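You operate a simulated robot arm through the tools that you are given. There is no shell and no other tool. Be economical: measure what you need, move in short steps, check, and stop when the job is done.

The job below is to be done with a simulated robot arm. You get a single attempt, and the scene is never put back.

TASK
Clamp the dusty filter sock on the shaker and give it three strokes.
Fine: damper shut for the strokes; it stays shut, the sock stays clamped.

The check looks at the end state, three seconds after you hand in, the way a careful person would. Anything else that was tipped, shoved, dropped, spilled or broken makes it a failure.

THE ROBOT
A 7-joint arm with a two-finger parallel gripper on a trunk, on a base that drives. Base frame: it is fixed to the floor where the robot stands at the start and does not move with it; the origin is under the middle of the robot, x ahead of it, y to its left, z up. Units: mm, rad, N and s.
With the tool pointing down near the work surface it reaches from about 100 to 600 mm from the robot's upright axis, wherever it stands. Its first joint turns from -2.897 to 2.897 rad. Places, roughly: damper knob [600, 900, 900]; shaker lever [600, 800, 900]; shaker sock clamp [600, 1000, 900]. Payload 1.57 kg.
The tool frame sits at the grasp point between the pads (the TCP): z along the fingers, y along the line on which they close. The tips reach 30 mm beyond it. The gripper opens to 80 mm. The fingers are 17 mm wide and 12 mm thick; the gripper's body (40 by 82 mm) begins 80 mm behind the TCP.
Orientation is that of the tool frame in the base frame, as a unit quaternion [w, x, y, z]. With the fingers straight down and closing along the base's y, the tool's x points along the base's -x, its y along +y and its z along -z.

THE INTERFACE
- The arm moves only by the tool nudge_tool. Its argument "motion" is a list of rows, each an object (a shift or turn left out is 0, a gripper value left out holds the last) with "claw": the gripper command, from -1 (shut) to 1 (fully open), values between in proportion; "travel": the shift along the tool's x, y, z in units of 300 mm (1.0 is 300 mm), a list of three; "rot": the turn, a rotation vector about the tool's x, y, z in units of 180 degrees (1.0 is 180 degrees), a list of three. In form: [{"claw": claw, "travel": [x, y, z], "rot": [rx, ry, rz]}, ...]. A call has 1 to 12 rows; each row is the pose to reach, as a shift and turn from the pose commanded when the call began, along the tool's axes at that moment. A call with a number of a shift or a turn outside -1 to 1 is refused whole. Each row takes 0.2 s and may step no farther than 50 mm and 0.15 rad from the row before; otherwise, or with a gripper value out of range, the whole call is refused. A pose out of reach is approached as far as the arm can. The call stops where the force on the tool passes 40 N (or 10 N more than at its start, if that is more) or the arm is blocked; 0.2 s more then pass. The fingers move at their own pace (about 72 mm/s each) and stop on an object; they squeeze with about 31 N. The grip force told is the motor's: it shows also when the fingers shut on nothing. Time passes only in rows, and 0.2 s behind the last, so rows that repeat a pose let the fingers close. The reply holds the time, the measured pose of the TCP, the force on the tool along the base axes, the opening and the grip force, in the units named above and with some noise, with the torque about the TCP (base axes, N m) and any sound that the robot's microphone picked up, and new pictures: "pictures" is both (left out), scene, wrist or none.
- Cameras (640 x 400 px; columns grow to the right, rows downward): "scene" is now at [219.1, 52.5, 1458.1]; the picture's right is [0.73, -0.68, 0.00], its down [-0.55, -0.59, -0.59] and it looks along [0.40, 0.43, -0.81] (base axes); focal length 264 px, centre (320, 200). "wrist" rides on the gripper at [72, -7, -122] in the tool frame; the picture's right is [0.09, 1.00, 0.00], its down [-0.84, 0.08, -0.54] and it looks along [-0.54, 0.05, 0.84] (tool axes); focal length 238 px, centre (320, 200). There is no depth. A picture from a camera that has moved, and an enlarged one, comes with that camera's place and axes in the base frame and with its lens.
- move_column(by): slides the trunk up (or, below 0, down) by that many mm; the arm and the scene camera ride with it, the base frame stays. It gives what a move gives, with no picture.
- base_move(legs): drives the robot by 1 to 6 legs, each [ahead, left, turn to the left] in mm, mm and rad, along the robot's own axes; the way and the turn of a leg run together, so that a leg with both is an arc; at most 1500 mm and 3.142 rad a leg. The arm and the cameras ride along, it lands a little off, and it stops where it bumps. It gives what a move gives, and a new picture of the scene camera.
- pan_tilt(pan, tilt): turns the head with the scene camera to pan (to the left, within 1.501 rad either way) and tilt (down, from -0.506 to 1.204), counted from straight ahead of the robot. It gives what a move gives, and a new picture of the scene camera.
- enlarge(camera, box): a new picture of the part [left, top, right, bottom] of that camera's present view, enlarged. The clock stands still meanwhile.
- finish_job(): hands the job in; it is judged then, once.

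Work in short steps. Places have to be worked out from the pictures, the camera data and where the tool is seen: move nearer, look again, correct. Check each grasp and each placing, and mend what went wrong. You have 120 turns and 260 pictures in all, those below and enlarged ones among them. Open the gripper and draw the arm clear of the work before you hand the job in, unless the task says otherwise; then end with one line.

The tools are called after "Request:" by a JSON object that holds its "fn" and its "kwargs". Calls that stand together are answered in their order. nudge_tool: Moves the arm, as the interface text tells. Its arguments: {"type":"object","properties":{"motion":{"type":"array"},"pictures":{"type":"string","enum":["both","scene","wrist","none"]}},"required":["motion"]} The other tools are called the same way: move_column (by) slides the trunk up or down; base_move (legs) drives the base; pan_tilt (pan, tilt) turns the head that bears the scene camera; enlarge (camera, box) takes an enlarged picture of a part of a camera's view; finish_job () hands the job in.

At the start:

```text
time_s: 0.0
tool_pos: [333.1, 208.9, 1205.1]
orientation: [0.0, 0.0, 1.0, 0.0]
wrist_force: [0.3, 1.0, 1.0]
ft_torque: [0.03, 0.01, 0.03]
grip_width: 80.0
grasp_force: 0.0
trunk travel left (down, up): [-700.0, 290.0]
robot x, y, heading: [0.6, 0.1, 0.001]
head pan, tilt: [0.822, 0.944]
```

scene: 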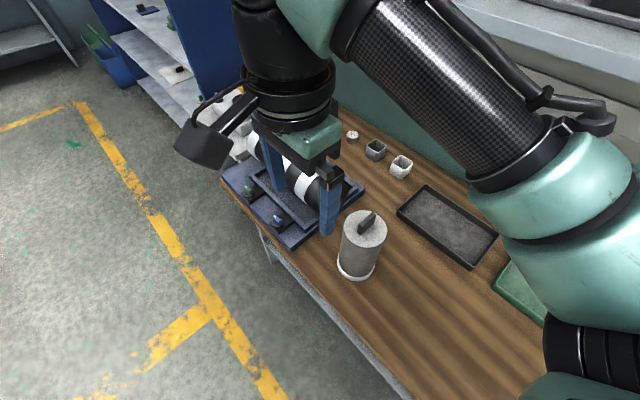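
wrist: 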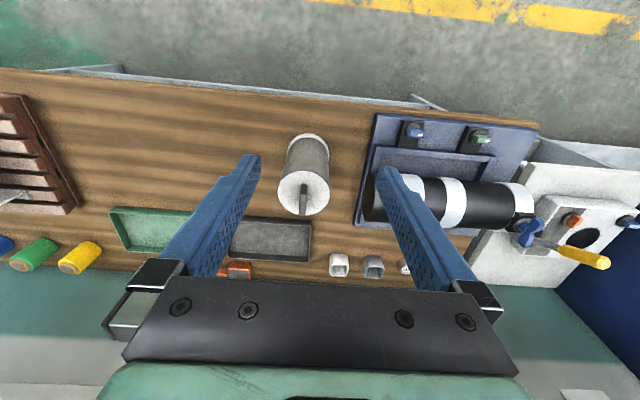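

The wrist view shows a bench with a shaker panel at the right (yellow lever, blue knob, black hole) and a grey cylinder. I'll enlarge both views to understand the parts.

Request:
{"fn": "enlarge", "kwargs": {"camera": "wrist", "box": [340, 90, 640, 290]}}

Request:
{"fn": "pan_tilt", "kwargs": {"pan": 1.0, "tilt": 0.6}}

```text
2.00 times, centred on (490, 190) of wrist
camera zoom: at [260.3, 201.3, 1327.3], right [-0.09, 1.0, 0.0], down [0.84, 0.08, 0.54], along [0.54, 0.05, -0.84], focal length 477 px, centre (-20, 220)
```

zoom: 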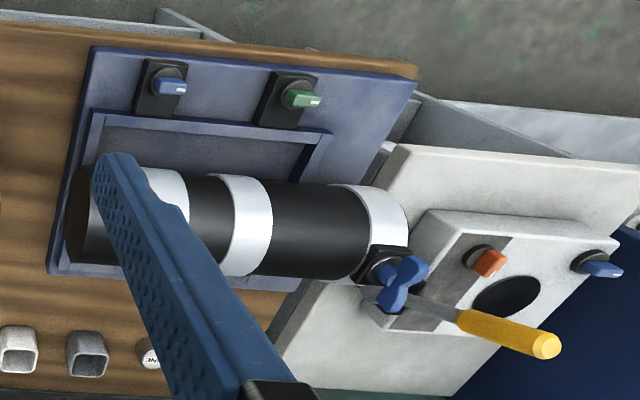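

```text
time_s: 0.8
tool_pos: [331.6, 208.3, 1205.3]
orientation: [0.0, 0.0, 1.0, 0.0]
wrist_force: [-0.5, 0.1, -1.0]
ft_torque: [0.01, 0.02, 0.0]
grip_width: 79.9
grasp_force: 0.1
trunk travel left (down, up): [-700.0, 290.0]
robot x, y, heading: [1.6, -1.0, -0.005]
head pan, tilt: [1.0, 0.6]
camera scene: at [217.2, 73.3, 1486.0], right [0.84, -0.54, 0.0], down [-0.31, -0.48, -0.82], along [0.45, 0.69, -0.57], focal length 264 px, centre (320, 200)
```

scene: 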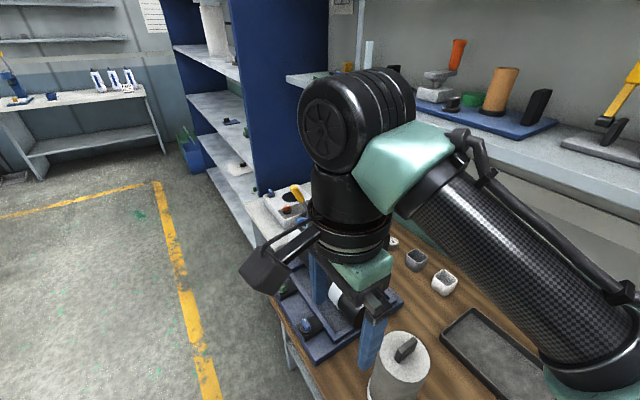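

The arm blocks a lot of the view, so I'll pan around to survey the shelf and the surroundings for the socks.

Request:
{"fn": "pan_tilt", "kwargs": {"pan": 0.4, "tilt": 0.3}}

Request:
{"fn": "pan_tilt", "kwargs": {"pan": -0.4, "tilt": 0.6}}

Request:
{"fn": "pan_tilt", "kwargs": {"pan": 1.5, "tilt": 0.4}}

```text
time_s: 1.8
tool_pos: [331.8, 207.5, 1204.8]
orientation: [0.0, 0.0, 1.0, 0.0]
wrist_force: [0.0, 0.5, 0.0]
ft_torque: [-0.02, -0.02, -0.02]
grip_width: 79.7
grasp_force: 0.2
trunk travel left (down, up): [-700.0, 290.0]
robot x, y, heading: [-0.5, -0.7, -0.003]
head pan, tilt: [0.4, 0.3]
camera scene: at [255.4, 35.4, 1513.5], right [0.39, -0.92, 0.0], down [-0.27, -0.12, -0.96], along [0.88, 0.37, -0.3], focal length 264 px, centre (320, 200)
```

scene: 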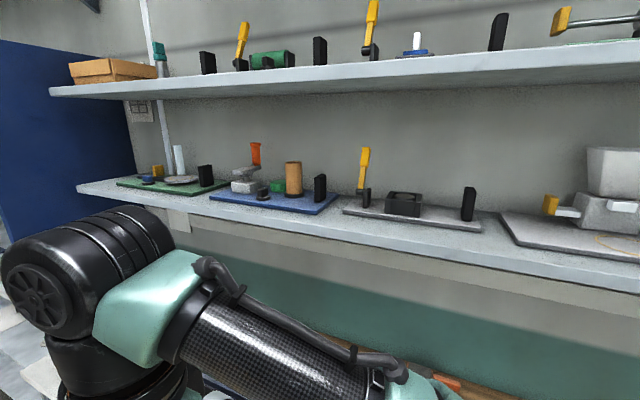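

```text
time_s: 3.0
tool_pos: [331.3, 207.5, 1205.1]
orientation: [0.0, 0.0, 1.0, 0.0]
wrist_force: [-0.4, -1.3, 0.2]
ft_torque: [-0.03, -0.01, 0.0]
grip_width: 80.1
grasp_force: 0.1
trunk travel left (down, up): [-700.0, 290.0]
robot x, y, heading: [-0.1, 5.7, -0.001]
head pan, tilt: [-0.4, 0.6]
camera scene: at [250.9, -35.3, 1486.1], right [-0.39, -0.92, 0.0], down [-0.52, 0.22, -0.83], along [0.76, -0.32, -0.56], focal length 264 px, centre (320, 200)
```

scene: 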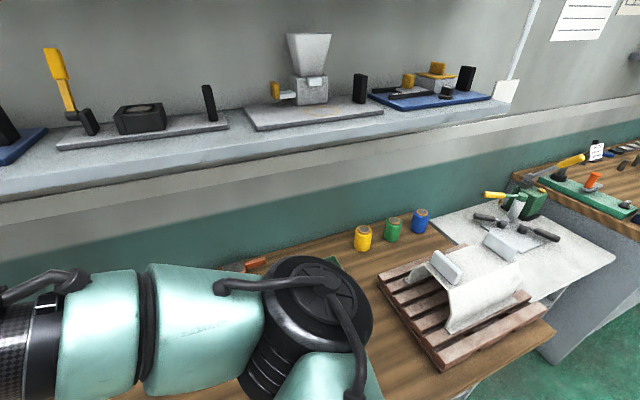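

```text
time_s: 4.8
tool_pos: [331.3, 208.8, 1204.4]
orientation: [0.0, 0.001, 1.0, 0.0]
wrist_force: [0.0, -0.8, -0.7]
ft_torque: [-0.02, -0.03, -0.02]
grip_width: 79.8
grasp_force: 0.1
trunk travel left (down, up): [-700.0, 290.0]
robot x, y, heading: [-2.7, 0.3, 0.001]
head pan, tilt: [1.499, 0.4]
camera scene: at [176.1, 91.4, 1504.3], right [1.0, -0.07, 0.0], down [-0.03, -0.39, -0.92], along [0.07, 0.92, -0.39], focal length 264 px, centre (320, 200)
```

scene: 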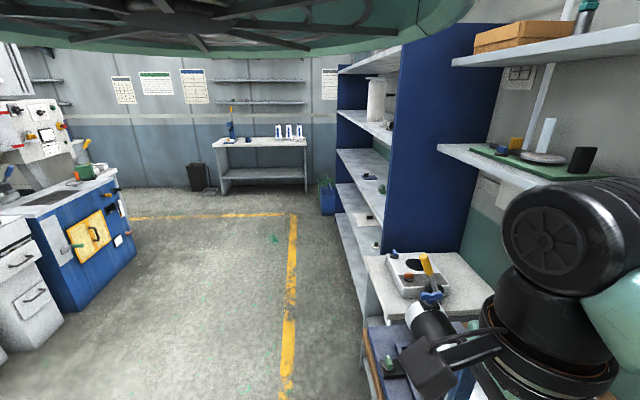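

The shaker is the white box at the far left of the bench. I'll drive left toward it, keeping x, and look down.

Request:
{"fn": "base_move", "kwargs": {"legs": [[0, 500, 0]]}}

Request:
{"fn": "pan_tilt", "kwargs": {"pan": 0.7, "tilt": 0.9}}

Request:
{"fn": "nudge_tool", "kwargs": {"motion": [{"claw": 1}], "pictures": "wrist"}}

```text
time_s: 7.8
tool_pos: [331.0, 716.0, 1205.9]
orientation: [0.0, -0.001, 1.0, -0.001]
wrist_force: [-0.8, 0.2, -0.7]
ft_torque: [-0.04, -0.01, -0.02]
grip_width: 79.7
grasp_force: 0.0
trunk travel left (down, up): [-700.0, 290.0]
robot x, y, heading: [2.6, 505.2, -0.0]
head pan, tilt: [1.499, 0.4]
camera scene: at [175.3, 598.7, 1504.3], right [1.0, -0.07, 0.0], down [-0.03, -0.39, -0.92], along [0.06, 0.92, -0.39], focal length 264 px, centre (320, 200)
```

scene: 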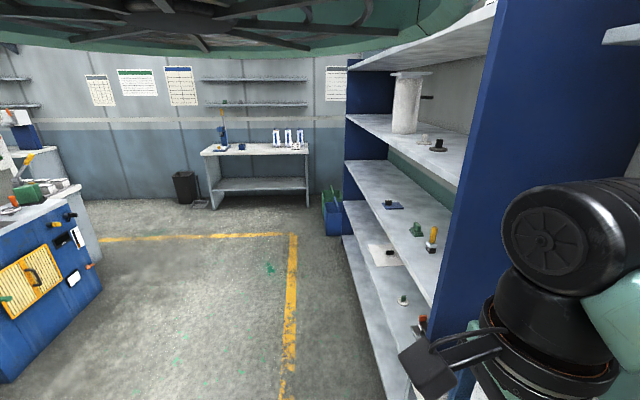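

```text
time_s: 8.9
tool_pos: [331.1, 715.1, 1204.5]
orientation: [0.0, -0.001, 1.0, -0.001]
wrist_force: [0.3, -0.3, 0.7]
ft_torque: [0.03, 0.0, 0.0]
grip_width: 79.9
grasp_force: 0.0
trunk travel left (down, up): [-700.0, 290.0]
robot x, y, heading: [2.5, 506.8, -0.001]
head pan, tilt: [0.7, 0.901]
camera scene: at [226.5, 554.9, 1461.3], right [0.65, -0.76, 0.0], down [-0.6, -0.51, -0.62], along [0.47, 0.4, -0.78], focal length 264 px, centre (320, 200)
```

scene: 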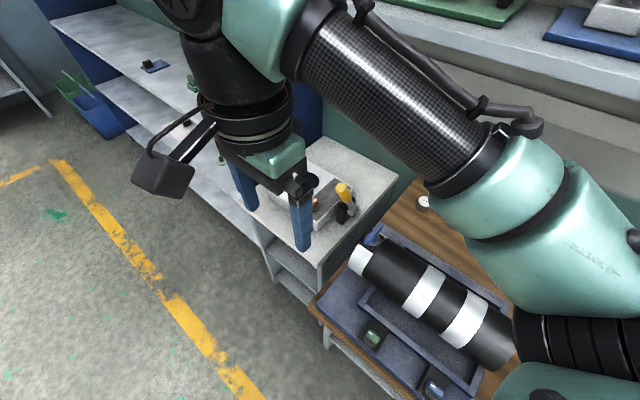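

```text
time_s: 9.3
tool_pos: [330.6, 714.8, 1204.9]
orientation: [0.0, 0.0, 1.0, -0.001]
wrist_force: [-0.9, -1.0, 0.4]
ft_torque: [0.0, -0.03, 0.02]
grip_width: 79.7
grasp_force: 0.2
trunk travel left (down, up): [-700.0, 290.0]
robot x, y, heading: [-0.6, 507.9, 0.001]
head pan, tilt: [0.7, 0.901]
camera wrist: at [259.3, 708.5, 1327.3], right [-0.09, 1.0, 0.0], down [0.84, 0.08, 0.54], along [0.54, 0.05, -0.84], focal length 238 px, centre (320, 200)
```

wrist: 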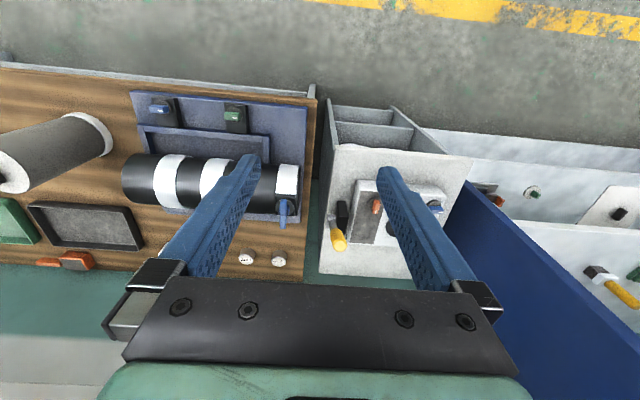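

The shaker box sits on a white stand: yellow lever (y≈800), orange knob (y≈900), blue thing (y≈1000). I'll zoom in on it and on the blue tray.

Request:
{"fn": "enlarge", "kwargs": {"camera": "wrist", "box": [310, 150, 480, 280]}}

Request:
{"fn": "enlarge", "kwargs": {"camera": "wrist", "box": [0, 80, 320, 280]}}

Request:
{"fn": "enlarge", "kwargs": {"camera": "scene", "box": [220, 130, 400, 260]}}

```text
3.08 times, centred on (395, 215) of wrist
camera zoom: at [259.3, 708.5, 1327.3], right [-0.09, 1.0, 0.0], down [0.84, 0.08, 0.54], along [0.54, 0.05, -0.84], focal length 733 px, centre (89, 154)
```

zoom: 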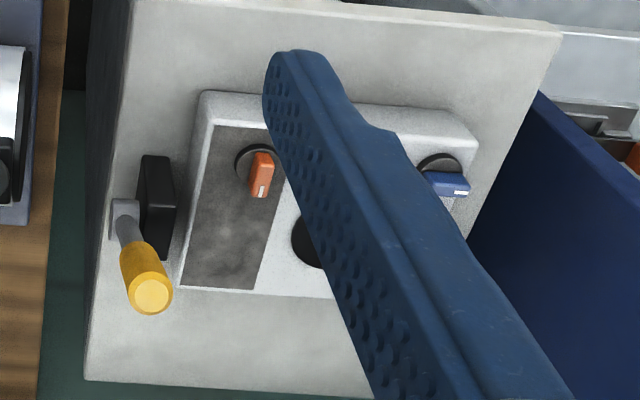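

```text
2.00 times, centred on (160, 180) of wrist
camera zoom: at [259.3, 708.5, 1327.3], right [-0.09, 1.0, 0.0], down [0.84, 0.08, 0.54], along [0.54, 0.05, -0.84], focal length 477 px, centre (640, 240)
```

zoom: 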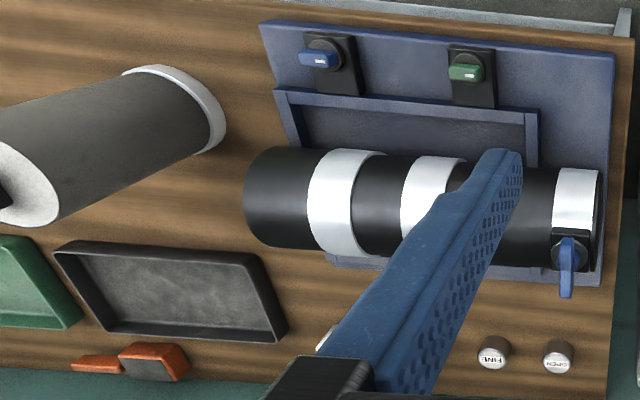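

```text
3.08 times, centred on (310, 195) of scene
camera zoom: at [226.5, 554.8, 1461.3], right [0.65, -0.76, 0.0], down [-0.6, -0.51, -0.62], along [0.47, 0.4, -0.78], focal length 811 px, centre (351, 215)
```

zoom: 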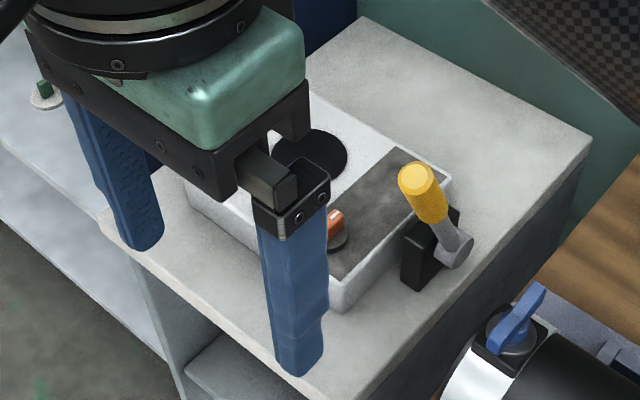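

The labels "FINE" and "OPEN" are near a black cylinder with a blue wing nut. I'll drive left another 200 so the shaker shows between the fingers.

Request:
{"fn": "base_move", "kwargs": {"legs": [[0, 190, 0]]}}

Request:
{"fn": "nudge_tool", "kwargs": {"motion": [{"claw": 1}], "pictures": "wrist"}}

Request:
{"fn": "enlarge", "kwargs": {"camera": "wrist", "box": [200, 120, 400, 260]}}

Request:
{"fn": "pan_tilt", "kwargs": {"pan": -0.2, "tilt": 0.9}}

```text
time_s: 10.9
tool_pos: [330.7, 905.4, 1204.5]
orientation: [0.0, -0.001, 1.0, 0.0]
wrist_force: [0.6, -0.5, 0.1]
ft_torque: [0.0, 0.03, -0.01]
grip_width: 80.0
grasp_force: 0.1
trunk travel left (down, up): [-700.0, 290.0]
robot x, y, heading: [0.0, 697.9, 0.002]
head pan, tilt: [0.7, 0.901]
camera scene: at [226.1, 744.8, 1461.3], right [0.65, -0.76, 0.0], down [-0.6, -0.51, -0.62], along [0.47, 0.4, -0.78], focal length 264 px, centre (320, 200)
```

scene: 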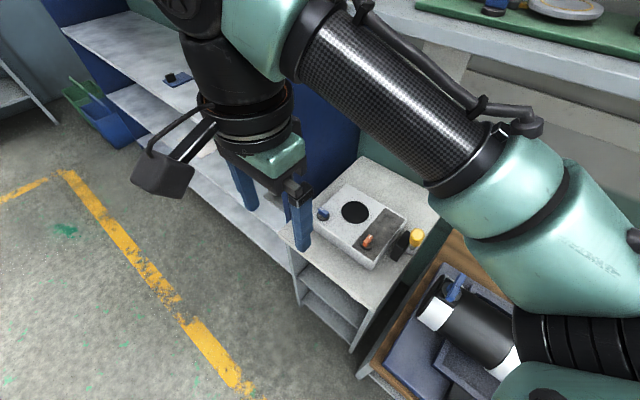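

```text
time_s: 11.3
tool_pos: [330.5, 904.0, 1204.4]
orientation: [-0.001, -0.001, 1.0, 0.0]
wrist_force: [0.1, -0.3, -0.2]
ft_torque: [0.01, 0.01, 0.02]
grip_width: 80.2
grasp_force: 0.0
trunk travel left (down, up): [-700.0, 290.0]
robot x, y, heading: [2.3, 697.4, -0.001]
head pan, tilt: [0.7, 0.901]
camera wrist: at [258.9, 897.8, 1327.4], right [-0.09, 1.0, 0.0], down [0.84, 0.08, 0.54], along [0.54, 0.05, -0.84], focal length 238 px, centre (320, 200)
```

wrist: 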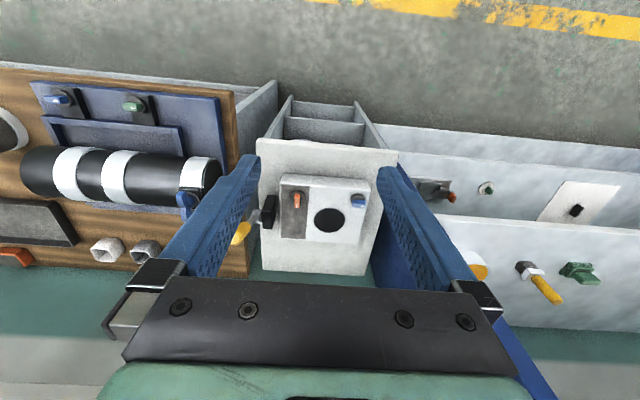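

```text
2.86 times, centred on (300, 190) of wrist
camera zoom: at [258.9, 897.8, 1327.4], right [-0.09, 1.0, 0.0], down [0.84, 0.08, 0.54], along [0.54, 0.05, -0.84], focal length 681 px, centre (377, 229)
```

zoom: 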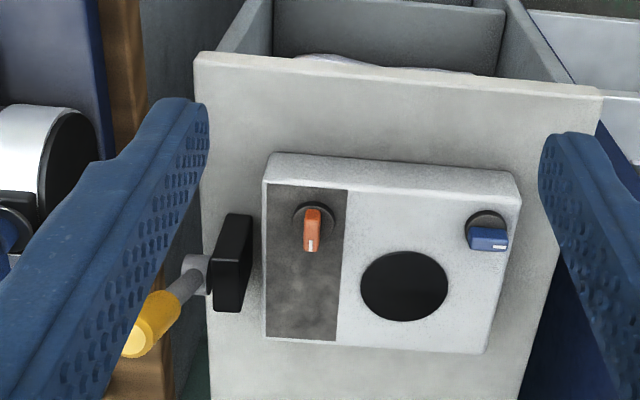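

```text
time_s: 12.5
tool_pos: [330.8, 904.8, 1205.6]
orientation: [0.0, -0.001, 1.0, 0.0]
wrist_force: [0.1, -0.2, -0.6]
ft_torque: [-0.02, -0.01, 0.02]
grip_width: 80.3
grasp_force: 0.1
trunk travel left (down, up): [-700.0, 290.0]
robot x, y, heading: [-1.9, 695.8, 0.003]
head pan, tilt: [-0.201, 0.901]
camera scene: at [242.5, 680.8, 1461.3], right [-0.2, -0.98, 0.0], down [-0.77, 0.15, -0.62], along [0.61, -0.12, -0.78], focal length 264 px, centre (320, 200)
```

scene: 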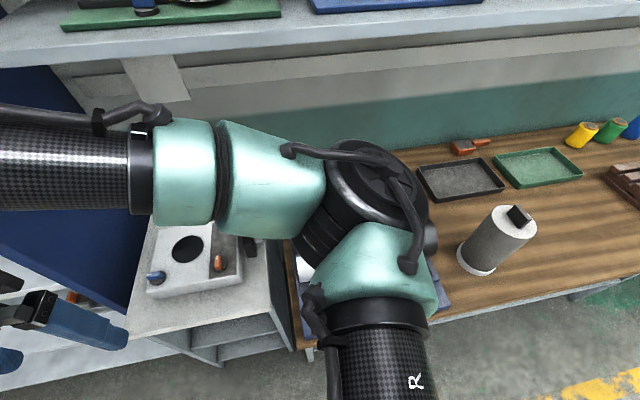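

The grey cylinder with a fin handle (≈(476,190), bench z≈790, top z≈965) is likely the dusty sock. I'll zoom into it to make sure.

Request:
{"fn": "enlarge", "kwargs": {"camera": "scene", "box": [400, 120, 640, 300]}}

Request:
{"fn": "base_move", "kwargs": {"legs": [[0, -500, 0]]}}

Request:
{"fn": "nudge_tool", "kwargs": {"motion": [{"claw": 1}], "pictures": "wrist"}}

```text
2.22 times, centred on (520, 210) of scene
camera zoom: at [242.5, 680.8, 1461.3], right [-0.2, -0.98, 0.0], down [-0.77, 0.15, -0.62], along [0.61, -0.12, -0.78], focal length 586 px, centre (-124, 178)
```

zoom: 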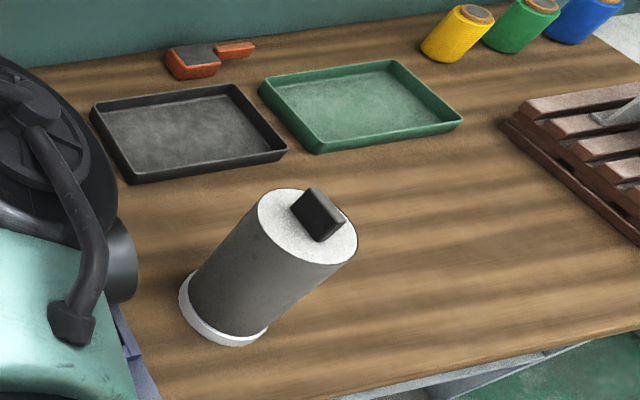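

```text
time_s: 15.4
tool_pos: [331.6, 404.2, 1206.8]
orientation: [0.0, 0.003, 1.0, 0.0]
wrist_force: [0.8, 0.7, 0.6]
ft_torque: [-0.02, -0.03, -0.02]
grip_width: 79.7
grasp_force: 0.0
trunk travel left (down, up): [-700.0, 290.0]
robot x, y, heading: [0.1, 197.2, -0.002]
head pan, tilt: [-0.201, 0.901]
camera scene: at [241.8, 179.8, 1461.3], right [-0.2, -0.98, 0.0], down [-0.77, 0.16, -0.62], along [0.61, -0.13, -0.78], focal length 264 px, centre (320, 200)
```

scene: 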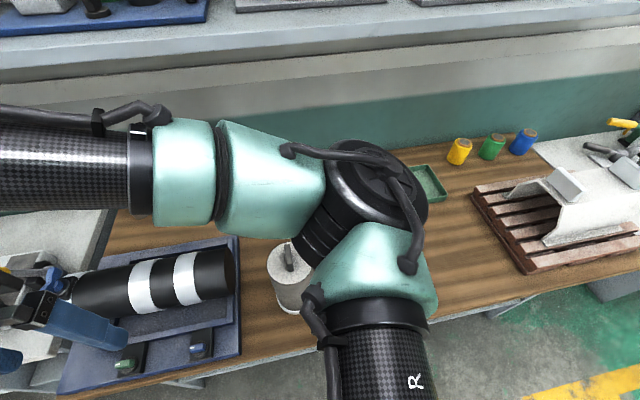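

```text
time_s: 15.8
tool_pos: [330.3, 403.9, 1205.4]
orientation: [0.0, 0.002, 1.0, 0.0]
wrist_force: [0.8, 0.2, -0.7]
ft_torque: [0.04, 0.02, -0.02]
grip_width: 80.0
grasp_force: 0.0
trunk travel left (down, up): [-700.0, 290.0]
robot x, y, heading: [-3.6, 194.0, -0.007]
head pan, tilt: [-0.201, 0.901]
camera wrist: at [259.7, 397.6, 1327.3], right [-0.09, 1.0, 0.0], down [0.84, 0.07, 0.54], along [0.54, 0.05, -0.84], focal length 238 px, centre (320, 200)
```

wrist: 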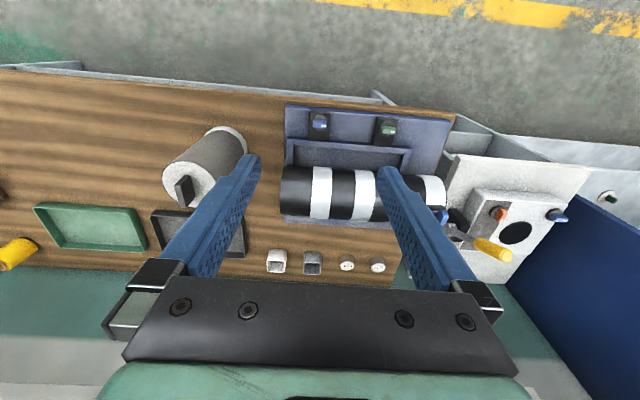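

The sock's fin handle runs along x, good for fingers closing along y. Let me also read the tokens near the tray.

Request:
{"fn": "enlarge", "kwargs": {"camera": "wrist", "box": [250, 90, 450, 290]}}

Request:
{"fn": "base_move", "kwargs": {"legs": [[0, -205, 0]]}}

Request:
{"fn": "nudge_tool", "kwargs": {"motion": [{"claw": 1}], "pictures": "wrist"}}

```text
2.00 times, centred on (350, 190) of wrist
camera zoom: at [259.7, 397.6, 1327.3], right [-0.09, 1.0, 0.0], down [0.84, 0.07, 0.54], along [0.54, 0.05, -0.84], focal length 477 px, centre (260, 220)
```

zoom: 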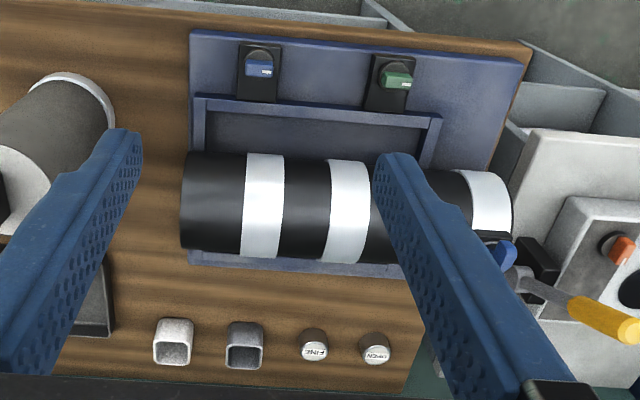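

```text
time_s: 17.4
tool_pos: [330.4, 202.5, 1205.8]
orientation: [0.0, 0.002, 1.0, 0.001]
wrist_force: [-0.2, 1.2, 1.0]
ft_torque: [0.02, -0.01, 0.0]
grip_width: 80.0
grasp_force: 0.2
trunk travel left (down, up): [-700.0, 290.0]
robot x, y, heading: [-3.2, -3.7, -0.002]
head pan, tilt: [-0.201, 0.901]
camera scene: at [241.1, -22.4, 1461.3], right [-0.2, -0.98, 0.0], down [-0.77, 0.16, -0.62], along [0.61, -0.13, -0.78], focal length 264 px, centre (320, 200)
```

scene: 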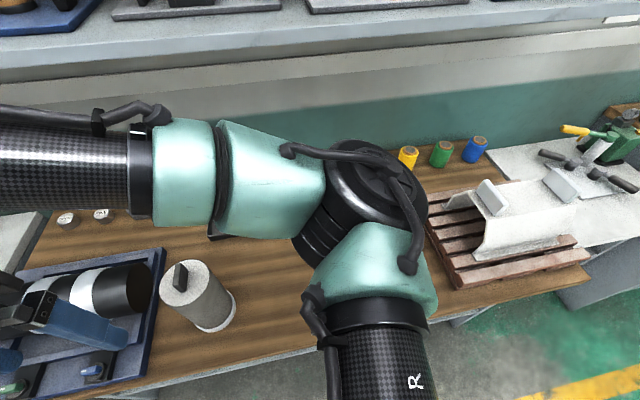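

```text
time_s: 17.8
tool_pos: [330.7, 202.7, 1205.5]
orientation: [0.0, 0.001, 1.0, 0.0]
wrist_force: [-0.2, 0.0, -1.0]
ft_torque: [0.0, 0.02, 0.02]
grip_width: 79.9
grasp_force: 0.0
trunk travel left (down, up): [-700.0, 290.0]
robot x, y, heading: [-5.6, -5.7, 0.001]
head pan, tilt: [-0.201, 0.901]
camera wrist: at [258.6, 195.7, 1327.3], right [-0.09, 1.0, 0.0], down [0.84, 0.08, 0.54], along [0.54, 0.05, -0.84], focal length 238 px, centre (320, 200)
```

wrist: 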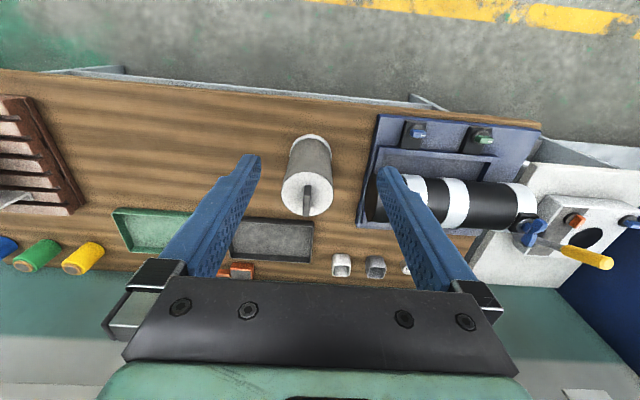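

Estimate: handle at (472,191), top z ≈ 1000. I'll move above it in steps and stop at TCP z ≈ 1080 to look.

Request:
{"fn": "nudge_tool", "kwargs": {"motion": [{"claw": 1, "travel": [-0.12, -0.01, 0]}, {"claw": 1, "travel": [-0.24, -0.02, 0]}, {"claw": 1, "travel": [-0.36, -0.03, 0]}, {"claw": 1, "travel": [-0.473, -0.04, 0]}, {"claw": 1, "travel": [-0.473, -0.04, 0.13]}, {"claw": 1, "travel": [-0.473, -0.04, 0.26]}, {"claw": 1, "travel": [-0.473, -0.04, 0.37]}]}}

Request:
{"fn": "enlarge", "kwargs": {"camera": "wrist", "box": [220, 60, 420, 260]}}

```text
time_s: 19.4
tool_pos: [472.9, 190.7, 1093.5]
orientation: [0.0, 0.002, 1.0, 0.0]
wrist_force: [-0.4, -0.3, 0.2]
ft_torque: [0.0, 0.01, 0.0]
grip_width: 79.9
grasp_force: 0.0
trunk travel left (down, up): [-700.0, 290.0]
robot x, y, heading: [-3.4, -6.4, -0.001]
head pan, tilt: [-0.201, 0.901]
camera scene: at [241.3, -21.9, 1461.3], right [-0.2, -0.98, 0.0], down [-0.77, 0.16, -0.62], along [0.61, -0.13, -0.78], focal length 264 px, centre (320, 200)
camera wrist: at [401.9, 184.2, 1216.3], right [-0.09, 1.0, 0.0], down [0.84, 0.08, 0.54], along [0.54, 0.05, -0.84], focal length 238 px, centre (320, 200)
```

scene: 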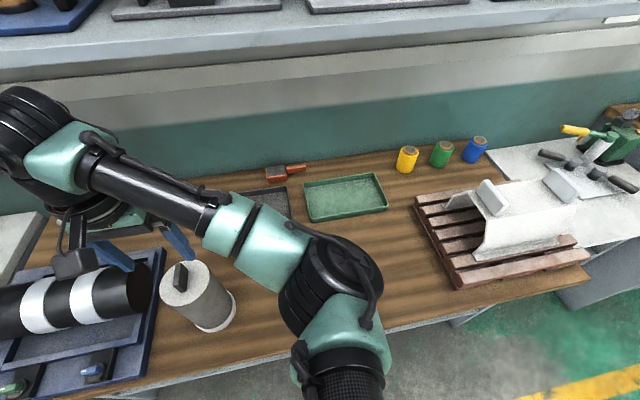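
wrist: 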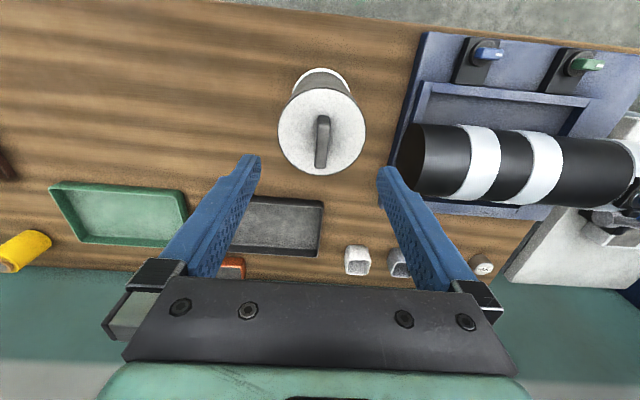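

```text
2.00 times, centred on (320, 160) of wrist
camera zoom: at [401.9, 184.2, 1216.3], right [-0.09, 1.0, 0.0], down [0.84, 0.08, 0.54], along [0.54, 0.05, -0.84], focal length 477 px, centre (320, 280)
```

zoom: 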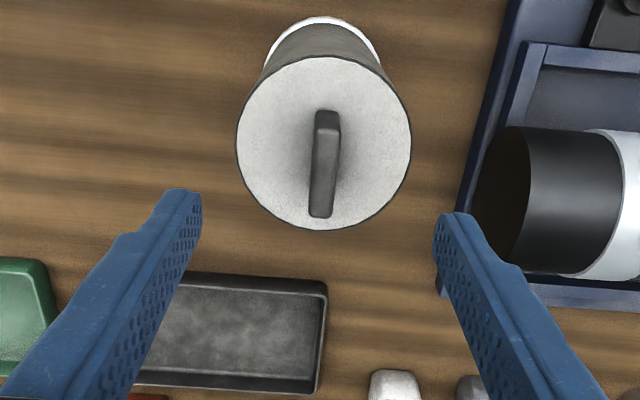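

The sock top is directly below the TCP; the fin spans roughly x 461–504 with top z ≈ 1000. I'll shift +7 x, +3 y and descend to z≈1010.

Request:
{"fn": "nudge_tool", "kwargs": {"motion": [{"claw": 1, "travel": [-0.023, 0.01, 0.1]}, {"claw": 1, "travel": [-0.023, 0.01, 0.2]}, {"claw": 1, "travel": [-0.023, 0.01, 0.278]}]}}

Request:
{"fn": "enlarge", "kwargs": {"camera": "scene", "box": [80, 200, 280, 340]}}

```text
time_s: 20.2
tool_pos: [478.4, 193.9, 1012.1]
orientation: [0.0, 0.001, 1.0, -0.001]
wrist_force: [0.3, -0.2, -0.9]
ft_torque: [0.02, 0.02, -0.04]
grip_width: 80.0
grasp_force: 0.0
trunk travel left (down, up): [-700.0, 290.0]
robot x, y, heading: [-3.3, -8.2, -0.006]
head pan, tilt: [-0.201, 0.901]
camera scene: at [241.3, -21.8, 1461.3], right [-0.2, -0.98, 0.0], down [-0.77, 0.16, -0.62], along [0.61, -0.13, -0.78], focal length 264 px, centre (320, 200)
camera wrist: at [407.5, 186.7, 1133.8], right [-0.09, 1.0, 0.0], down [0.84, 0.08, 0.54], along [0.54, 0.05, -0.84], focal length 238 px, centre (320, 200)
```

scene: 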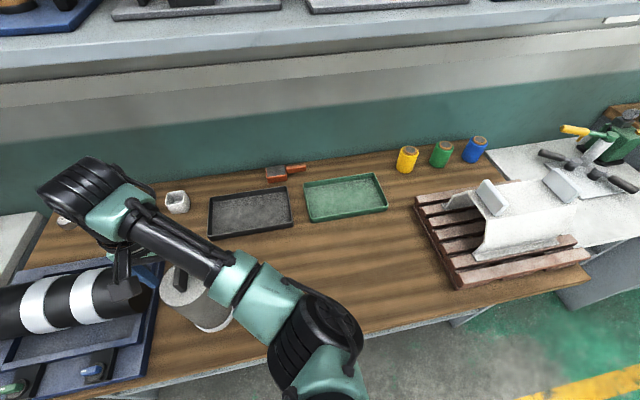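
wrist: 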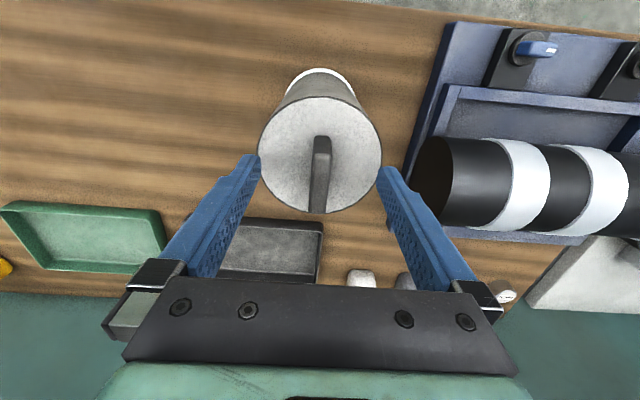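

```text
2.86 times, centred on (180, 270) of scene
camera zoom: at [241.3, -21.8, 1461.3], right [-0.2, -0.98, 0.0], down [-0.77, 0.16, -0.62], along [0.61, -0.13, -0.78], focal length 753 px, centre (720, 0)
```

zoom: 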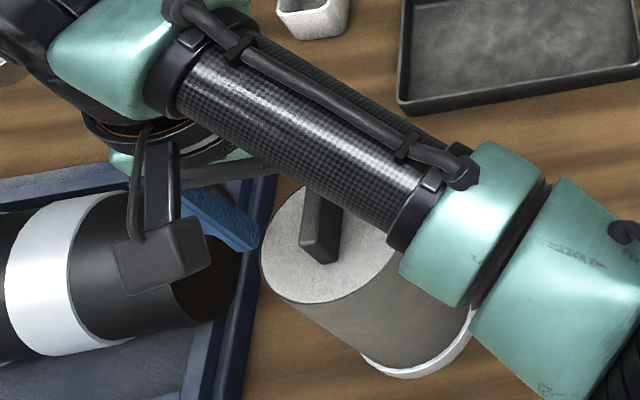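

Aligned: fin centre x≈478, sock top z≈969. I descend 9 mm and close.

Request:
{"fn": "nudge_tool", "kwargs": {"motion": [{"claw": 1, "travel": [0, 0, 0.03]}, {"claw": -1, "travel": [0, 0, 0.03]}, {"claw": -1, "travel": [0, 0, 0.03]}, {"claw": -1, "travel": [0, 0, 0.03]}, {"claw": -1, "travel": [0, 0, 0.03]}], "pictures": "wrist"}}

```text
time_s: 21.4
tool_pos: [478.7, 191.7, 1002.8]
orientation: [-0.001, 0.002, 1.0, -0.001]
wrist_force: [-0.1, -0.2, 0.8]
ft_torque: [0.07, 0.03, 0.02]
grip_width: 11.8
grasp_force: 29.0
trunk travel left (down, up): [-700.0, 290.0]
robot x, y, heading: [-2.1, -5.6, -0.001]
head pan, tilt: [-0.201, 0.901]
camera wrist: at [406.9, 186.6, 1124.7], right [-0.09, 1.0, 0.0], down [0.84, 0.08, 0.54], along [0.54, 0.05, -0.84], focal length 238 px, centre (320, 200)
```

wrist: 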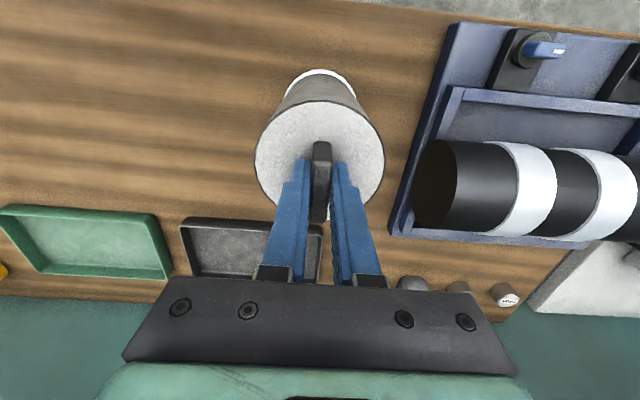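

Gripped the fin (11.8 mm). I lift 60 mm with the arm, check, then raise the column.

Request:
{"fn": "nudge_tool", "kwargs": {"motion": [{"claw": -1, "travel": [0, 0, -0.05]}, {"claw": -1, "travel": [0, 0, -0.12]}, {"claw": -1, "travel": [0, 0, -0.2]}], "pictures": "wrist"}}

Request:
{"fn": "move_column", "kwargs": {"by": 200}}

```text
time_s: 22.2
tool_pos: [479.5, 192.4, 1061.8]
orientation: [0.001, 0.002, 1.0, 0.0]
wrist_force: [0.0, 0.1, -2.4]
ft_torque: [-0.01, 0.0, -0.03]
grip_width: 11.4
grasp_force: 29.4
trunk travel left (down, up): [-700.0, 290.0]
robot x, y, heading: [-5.0, -6.0, -0.003]
head pan, tilt: [-0.201, 0.901]
camera wrist: at [408.1, 187.1, 1184.3], right [-0.09, 1.0, 0.0], down [0.84, 0.08, 0.54], along [0.54, 0.05, -0.84], focal length 238 px, centre (320, 200)
```

wrist: 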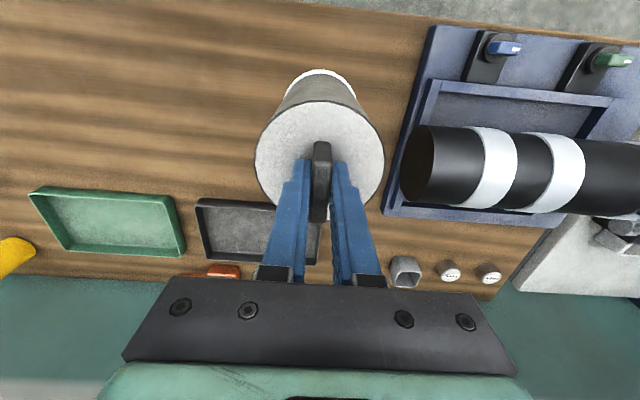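

```text
time_s: 24.4
tool_pos: [480.3, 192.9, 1261.7]
orientation: [0.0, 0.002, 1.0, 0.0]
wrist_force: [-0.9, 0.5, -2.2]
ft_torque: [0.0, -0.03, 0.01]
grip_width: 11.8
grasp_force: 29.1
trunk travel left (down, up): [-900.0, 90.0]
robot x, y, heading: [-3.2, -4.6, -0.001]
head pan, tilt: [-0.201, 0.901]
```

Sock is held (≈2.4 N). I'll drive left 500 mm with the sock bottom at ≈1050 and look at the shaker with the head camera.

Request:
{"fn": "base_move", "kwargs": {"legs": [[0, 480, 0]]}}

Request:
{"fn": "pan_tilt", "kwargs": {"pan": 0.8, "tilt": 0.9}}

```text
time_s: 27.2
tool_pos: [479.9, 668.5, 1261.8]
orientation: [0.0, 0.0, 1.0, 0.0]
wrist_force: [0.2, 0.2, -1.3]
ft_torque: [-0.02, 0.01, -0.01]
grip_width: 11.7
grasp_force: 29.3
trunk travel left (down, up): [-900.0, 90.0]
robot x, y, heading: [-0.6, 466.4, 0.0]
head pan, tilt: [-0.201, 0.901]
camera scene: at [241.8, 451.8, 1661.2], right [-0.2, -0.98, 0.0], down [-0.77, 0.16, -0.62], along [0.61, -0.12, -0.78], focal length 264 px, centre (320, 200)
```

scene: 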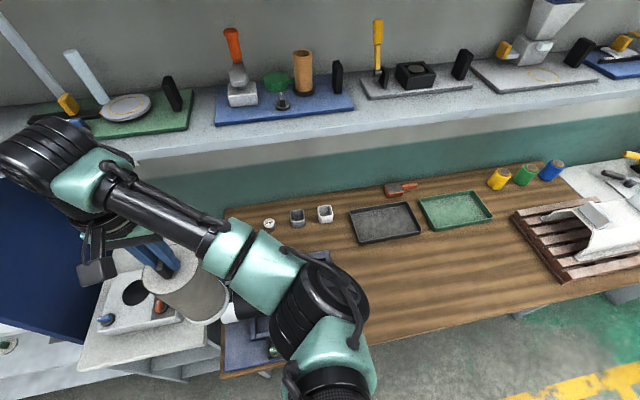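

```text
time_s: 28.5
tool_pos: [479.1, 668.9, 1263.0]
orientation: [0.0, 0.0, 1.0, 0.0]
wrist_force: [-0.2, -0.3, -2.1]
ft_torque: [-0.02, -0.01, 0.01]
grip_width: 11.7
grasp_force: 29.0
trunk travel left (down, up): [-900.0, 90.0]
robot x, y, heading: [0.6, 469.8, -0.002]
head pan, tilt: [0.799, 0.901]
camera scene: at [220.5, 521.4, 1661.2], right [0.72, -0.7, 0.0], down [-0.55, -0.56, -0.62], along [0.43, 0.45, -0.78], focal length 264 px, centre (320, 200)
```

scene: 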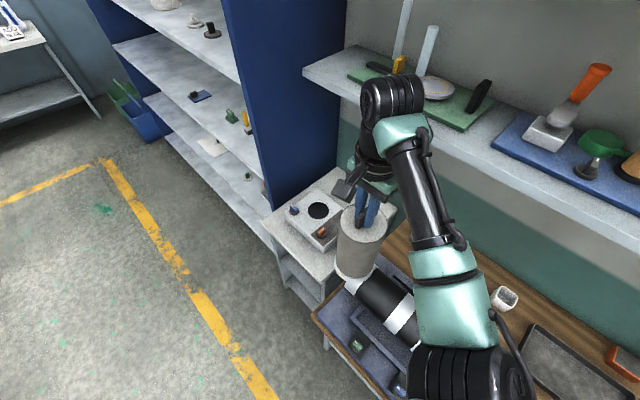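

The hole triangulates to ≈(634,962,834); the upper shelf edge is at x≈738, z≈1287. Zoom in on the box to read the knobs.

Request:
{"fn": "enlarge", "kwargs": {"camera": "scene", "box": [260, 170, 400, 270]}}

```text
4.00 times, centred on (330, 220) of scene
camera zoom: at [220.5, 521.4, 1661.2], right [0.72, -0.7, 0.0], down [-0.55, -0.56, -0.62], along [0.43, 0.45, -0.78], focal length 1054 px, centre (280, 120)
```

zoom: 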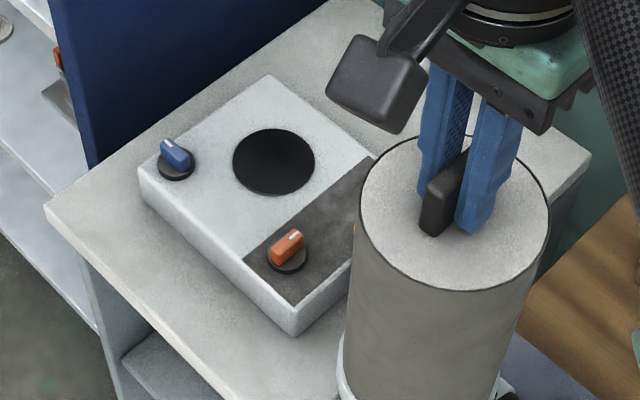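

Plan: shift the arm 100 mm to the right relative to the robot, then drive left 385 and ahead 80 so the hole lies well within reach.

Request:
{"fn": "nudge_tool", "kwargs": {"motion": [{"travel": [0, -0.1, 0]}, {"travel": [0, -0.2, 0]}, {"travel": [0, -0.3, 0]}, {"travel": [0, -0.333, 0]}], "pictures": "none"}}

Request:
{"fn": "base_move", "kwargs": {"legs": [[0, 380, 0], [80, 0, 0]]}}

```text
time_s: 29.5
tool_pos: [480.2, 567.7, 1263.5]
orientation: [0.001, 0.0, 1.0, 0.0]
wrist_force: [-0.2, -0.4, -1.7]
ft_torque: [-0.01, 0.02, 0.0]
grip_width: 11.8
grasp_force: 28.6
trunk travel left (down, up): [-900.0, 90.0]
robot x, y, heading: [-0.1, 468.6, 0.0]
head pan, tilt: [0.799, 0.901]
```

```text
time_s: 32.5
tool_pos: [558.5, 936.2, 1262.6]
orientation: [0.0, 0.003, 1.0, 0.0]
wrist_force: [-0.6, 0.4, -2.2]
ft_torque: [-0.02, 0.03, -0.01]
grip_width: 11.5
grasp_force: 29.2
trunk travel left (down, up): [-900.0, 90.0]
robot x, y, heading: [74.6, 842.4, -0.008]
head pan, tilt: [0.799, 0.901]
camera scene: at [299.7, 891.7, 1661.3], right [0.71, -0.7, 0.0], down [-0.55, -0.56, -0.62], along [0.44, 0.44, -0.78], focal length 264 px, centre (320, 200)
```

scene: 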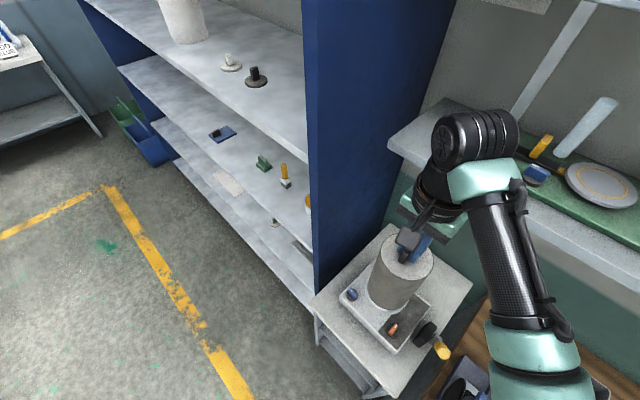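

Before going forward I need to check clearance of the wrist joint against the upper shelf, so I look more level.

Request:
{"fn": "pan_tilt", "kwargs": {"pan": 0.5, "tilt": 0.5}}

Request:
{"fn": "nudge_tool", "kwargs": {"motion": [{"travel": [0, 0, 0]}], "pictures": "wrist"}}

```text
time_s: 33.4
tool_pos: [559.0, 936.0, 1262.4]
orientation: [0.0, 0.003, 1.0, 0.0]
wrist_force: [0.1, -1.1, -1.1]
ft_torque: [0.03, 0.05, 0.0]
grip_width: 11.7
grasp_force: 28.4
trunk travel left (down, up): [-900.0, 90.0]
robot x, y, heading: [77.0, 837.1, -0.007]
head pan, tilt: [0.499, 0.499]
camera scene: at [326.4, 880.5, 1695.2], right [0.47, -0.88, 0.0], down [-0.42, -0.23, -0.88], along [0.77, 0.42, -0.48], focal length 264 px, centre (320, 200)
```

scene: 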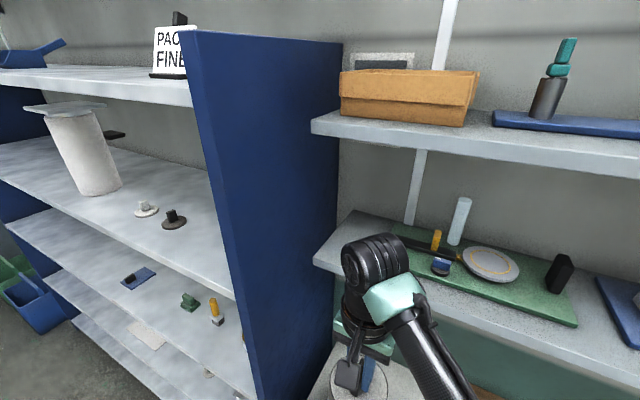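

```text
time_s: 33.8
tool_pos: [560.1, 936.6, 1263.3]
orientation: [0.0, 0.003, 1.0, 0.0]
wrist_force: [-0.1, 0.5, -2.3]
ft_torque: [0.03, -0.01, 0.03]
grip_width: 11.7
grasp_force: 28.9
trunk travel left (down, up): [-900.0, 90.0]
robot x, y, heading: [82.9, 840.6, -0.007]
head pan, tilt: [0.499, 0.499]
camera wrist: at [488.1, 930.6, 1384.8], right [-0.09, 1.0, 0.0], down [0.84, 0.07, 0.54], along [0.54, 0.05, -0.84], focal length 238 px, centre (320, 200)
```

wrist: 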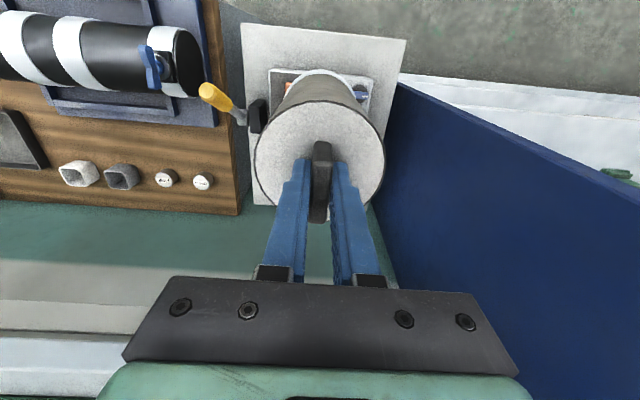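

The wrist joint sits above the gripper with enough clearance from the shelf edge. I shift over the hole (634, 962) at height and lower to bottom ≈ 920.

Request:
{"fn": "nudge_tool", "kwargs": {"motion": [{"travel": [-0.08, 0.03, 0]}, {"travel": [-0.16, 0.06, 0]}, {"travel": [-0.247, 0.085, 0]}, {"travel": [-0.247, 0.085, 0.12]}, {"travel": [-0.247, 0.085, 0.24]}, {"travel": [-0.247, 0.085, 0.36]}, {"travel": [-0.247, 0.085, 0.44]}], "pictures": "wrist"}}

Request:
{"fn": "pan_tilt", "kwargs": {"pan": 0.5, "tilt": 0.95}}

```text
time_s: 35.4
tool_pos: [633.7, 960.9, 1128.2]
orientation: [0.0, 0.002, 1.0, 0.0]
wrist_force: [-0.2, -0.7, -2.5]
ft_torque: [0.01, -0.02, 0.0]
grip_width: 11.7
grasp_force: 29.0
trunk travel left (down, up): [-900.0, 90.0]
robot x, y, heading: [77.8, 841.8, -0.007]
head pan, tilt: [0.499, 0.499]
camera wrist: at [562.3, 955.6, 1250.9], right [-0.09, 1.0, 0.0], down [0.84, 0.07, 0.54], along [0.54, 0.05, -0.84], focal length 238 px, centre (320, 200)
```

wrist: 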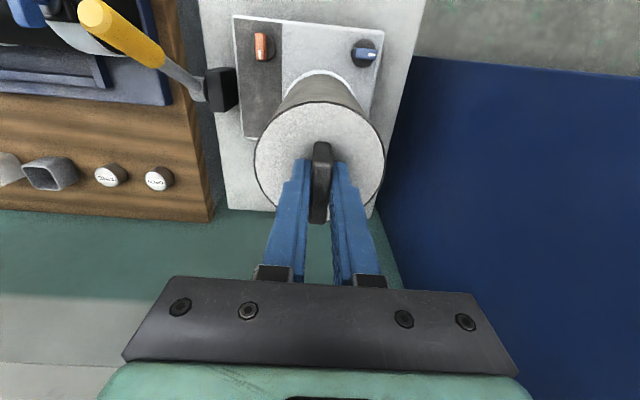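

```text
time_s: 36.3
tool_pos: [633.8, 961.6, 1129.5]
orientation: [0.0, 0.003, 1.0, 0.0]
wrist_force: [-0.1, -0.9, -2.0]
ft_torque: [-0.01, -0.01, 0.0]
grip_width: 12.0
grasp_force: 29.2
trunk travel left (down, up): [-900.0, 90.0]
robot x, y, heading: [73.0, 839.8, -0.005]
head pan, tilt: [0.499, 0.949]
camera scene: at [311.2, 871.9, 1657.7], right [0.47, -0.88, 0.0], down [-0.72, -0.39, -0.58], along [0.51, 0.28, -0.81], focal length 264 px, centre (320, 200)
```

scene: 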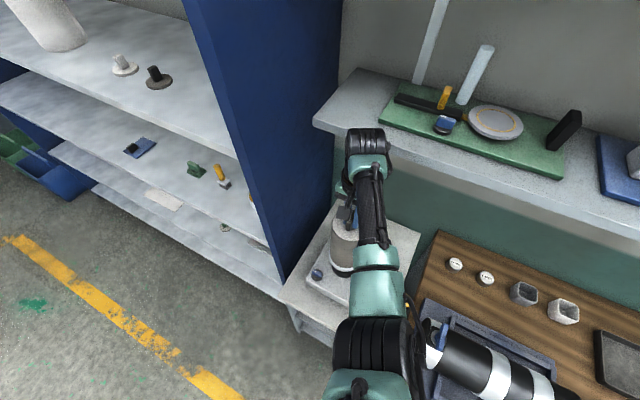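

Knobs now read ≈ (564,1020) blue and (568,879) orange; hole estimates scatter over ~6 mm. I'll raise and step aside in −y to see the hole directly with the wrist camera.

Request:
{"fn": "nudge_tool", "kwargs": {"motion": [{"travel": [0, 0, -0.15]}, {"travel": [0, 0, -0.3]}, {"travel": [0, 0, -0.44]}, {"travel": [0, -0.15, -0.44]}, {"travel": [0, -0.3, -0.44]}, {"travel": [0, -0.45, -0.44]}, {"travel": [0, -0.6, -0.44]}], "pictures": "wrist"}}

Request:
{"fn": "enlarge", "kwargs": {"camera": "wrist", "box": [340, 20, 500, 120]}}

```text
time_s: 37.9
tool_pos: [632.8, 780.0, 1262.1]
orientation: [0.0, 0.002, 1.0, 0.0]
wrist_force: [0.5, -0.4, -2.0]
ft_torque: [0.04, 0.0, -0.01]
grip_width: 11.8
grasp_force: 29.0
trunk travel left (down, up): [-900.0, 90.0]
robot x, y, heading: [75.5, 838.2, -0.008]
head pan, tilt: [0.499, 0.949]
camera wrist: at [561.8, 773.2, 1383.7], right [-0.09, 1.0, 0.0], down [0.84, 0.07, 0.54], along [0.54, 0.05, -0.84], focal length 238 px, centre (320, 200)
```

wrist: 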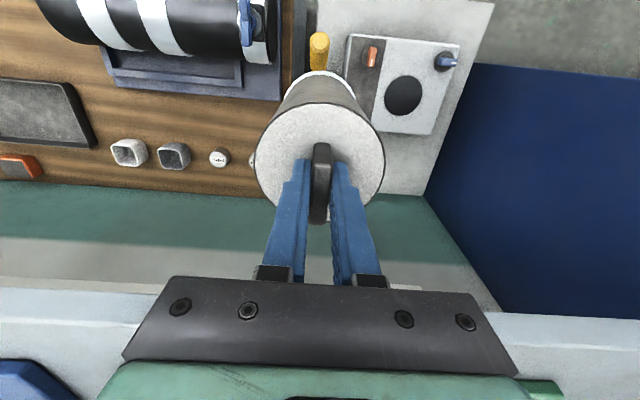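

```text
4.00 times, centred on (420, 70) of wrist
camera zoom: at [561.8, 773.2, 1383.7], right [-0.09, 1.0, 0.0], down [0.84, 0.07, 0.54], along [0.54, 0.05, -0.84], focal length 953 px, centre (-80, 720)
```

zoom: 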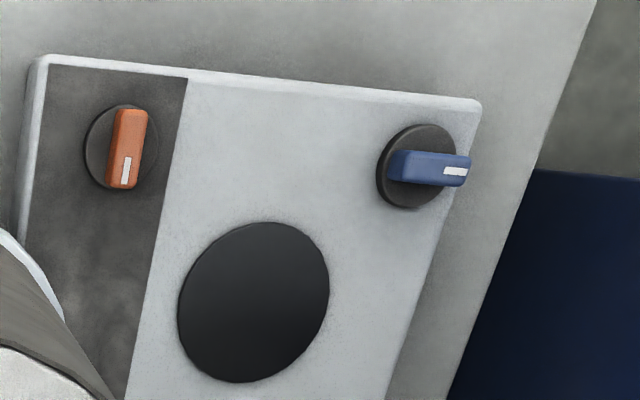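

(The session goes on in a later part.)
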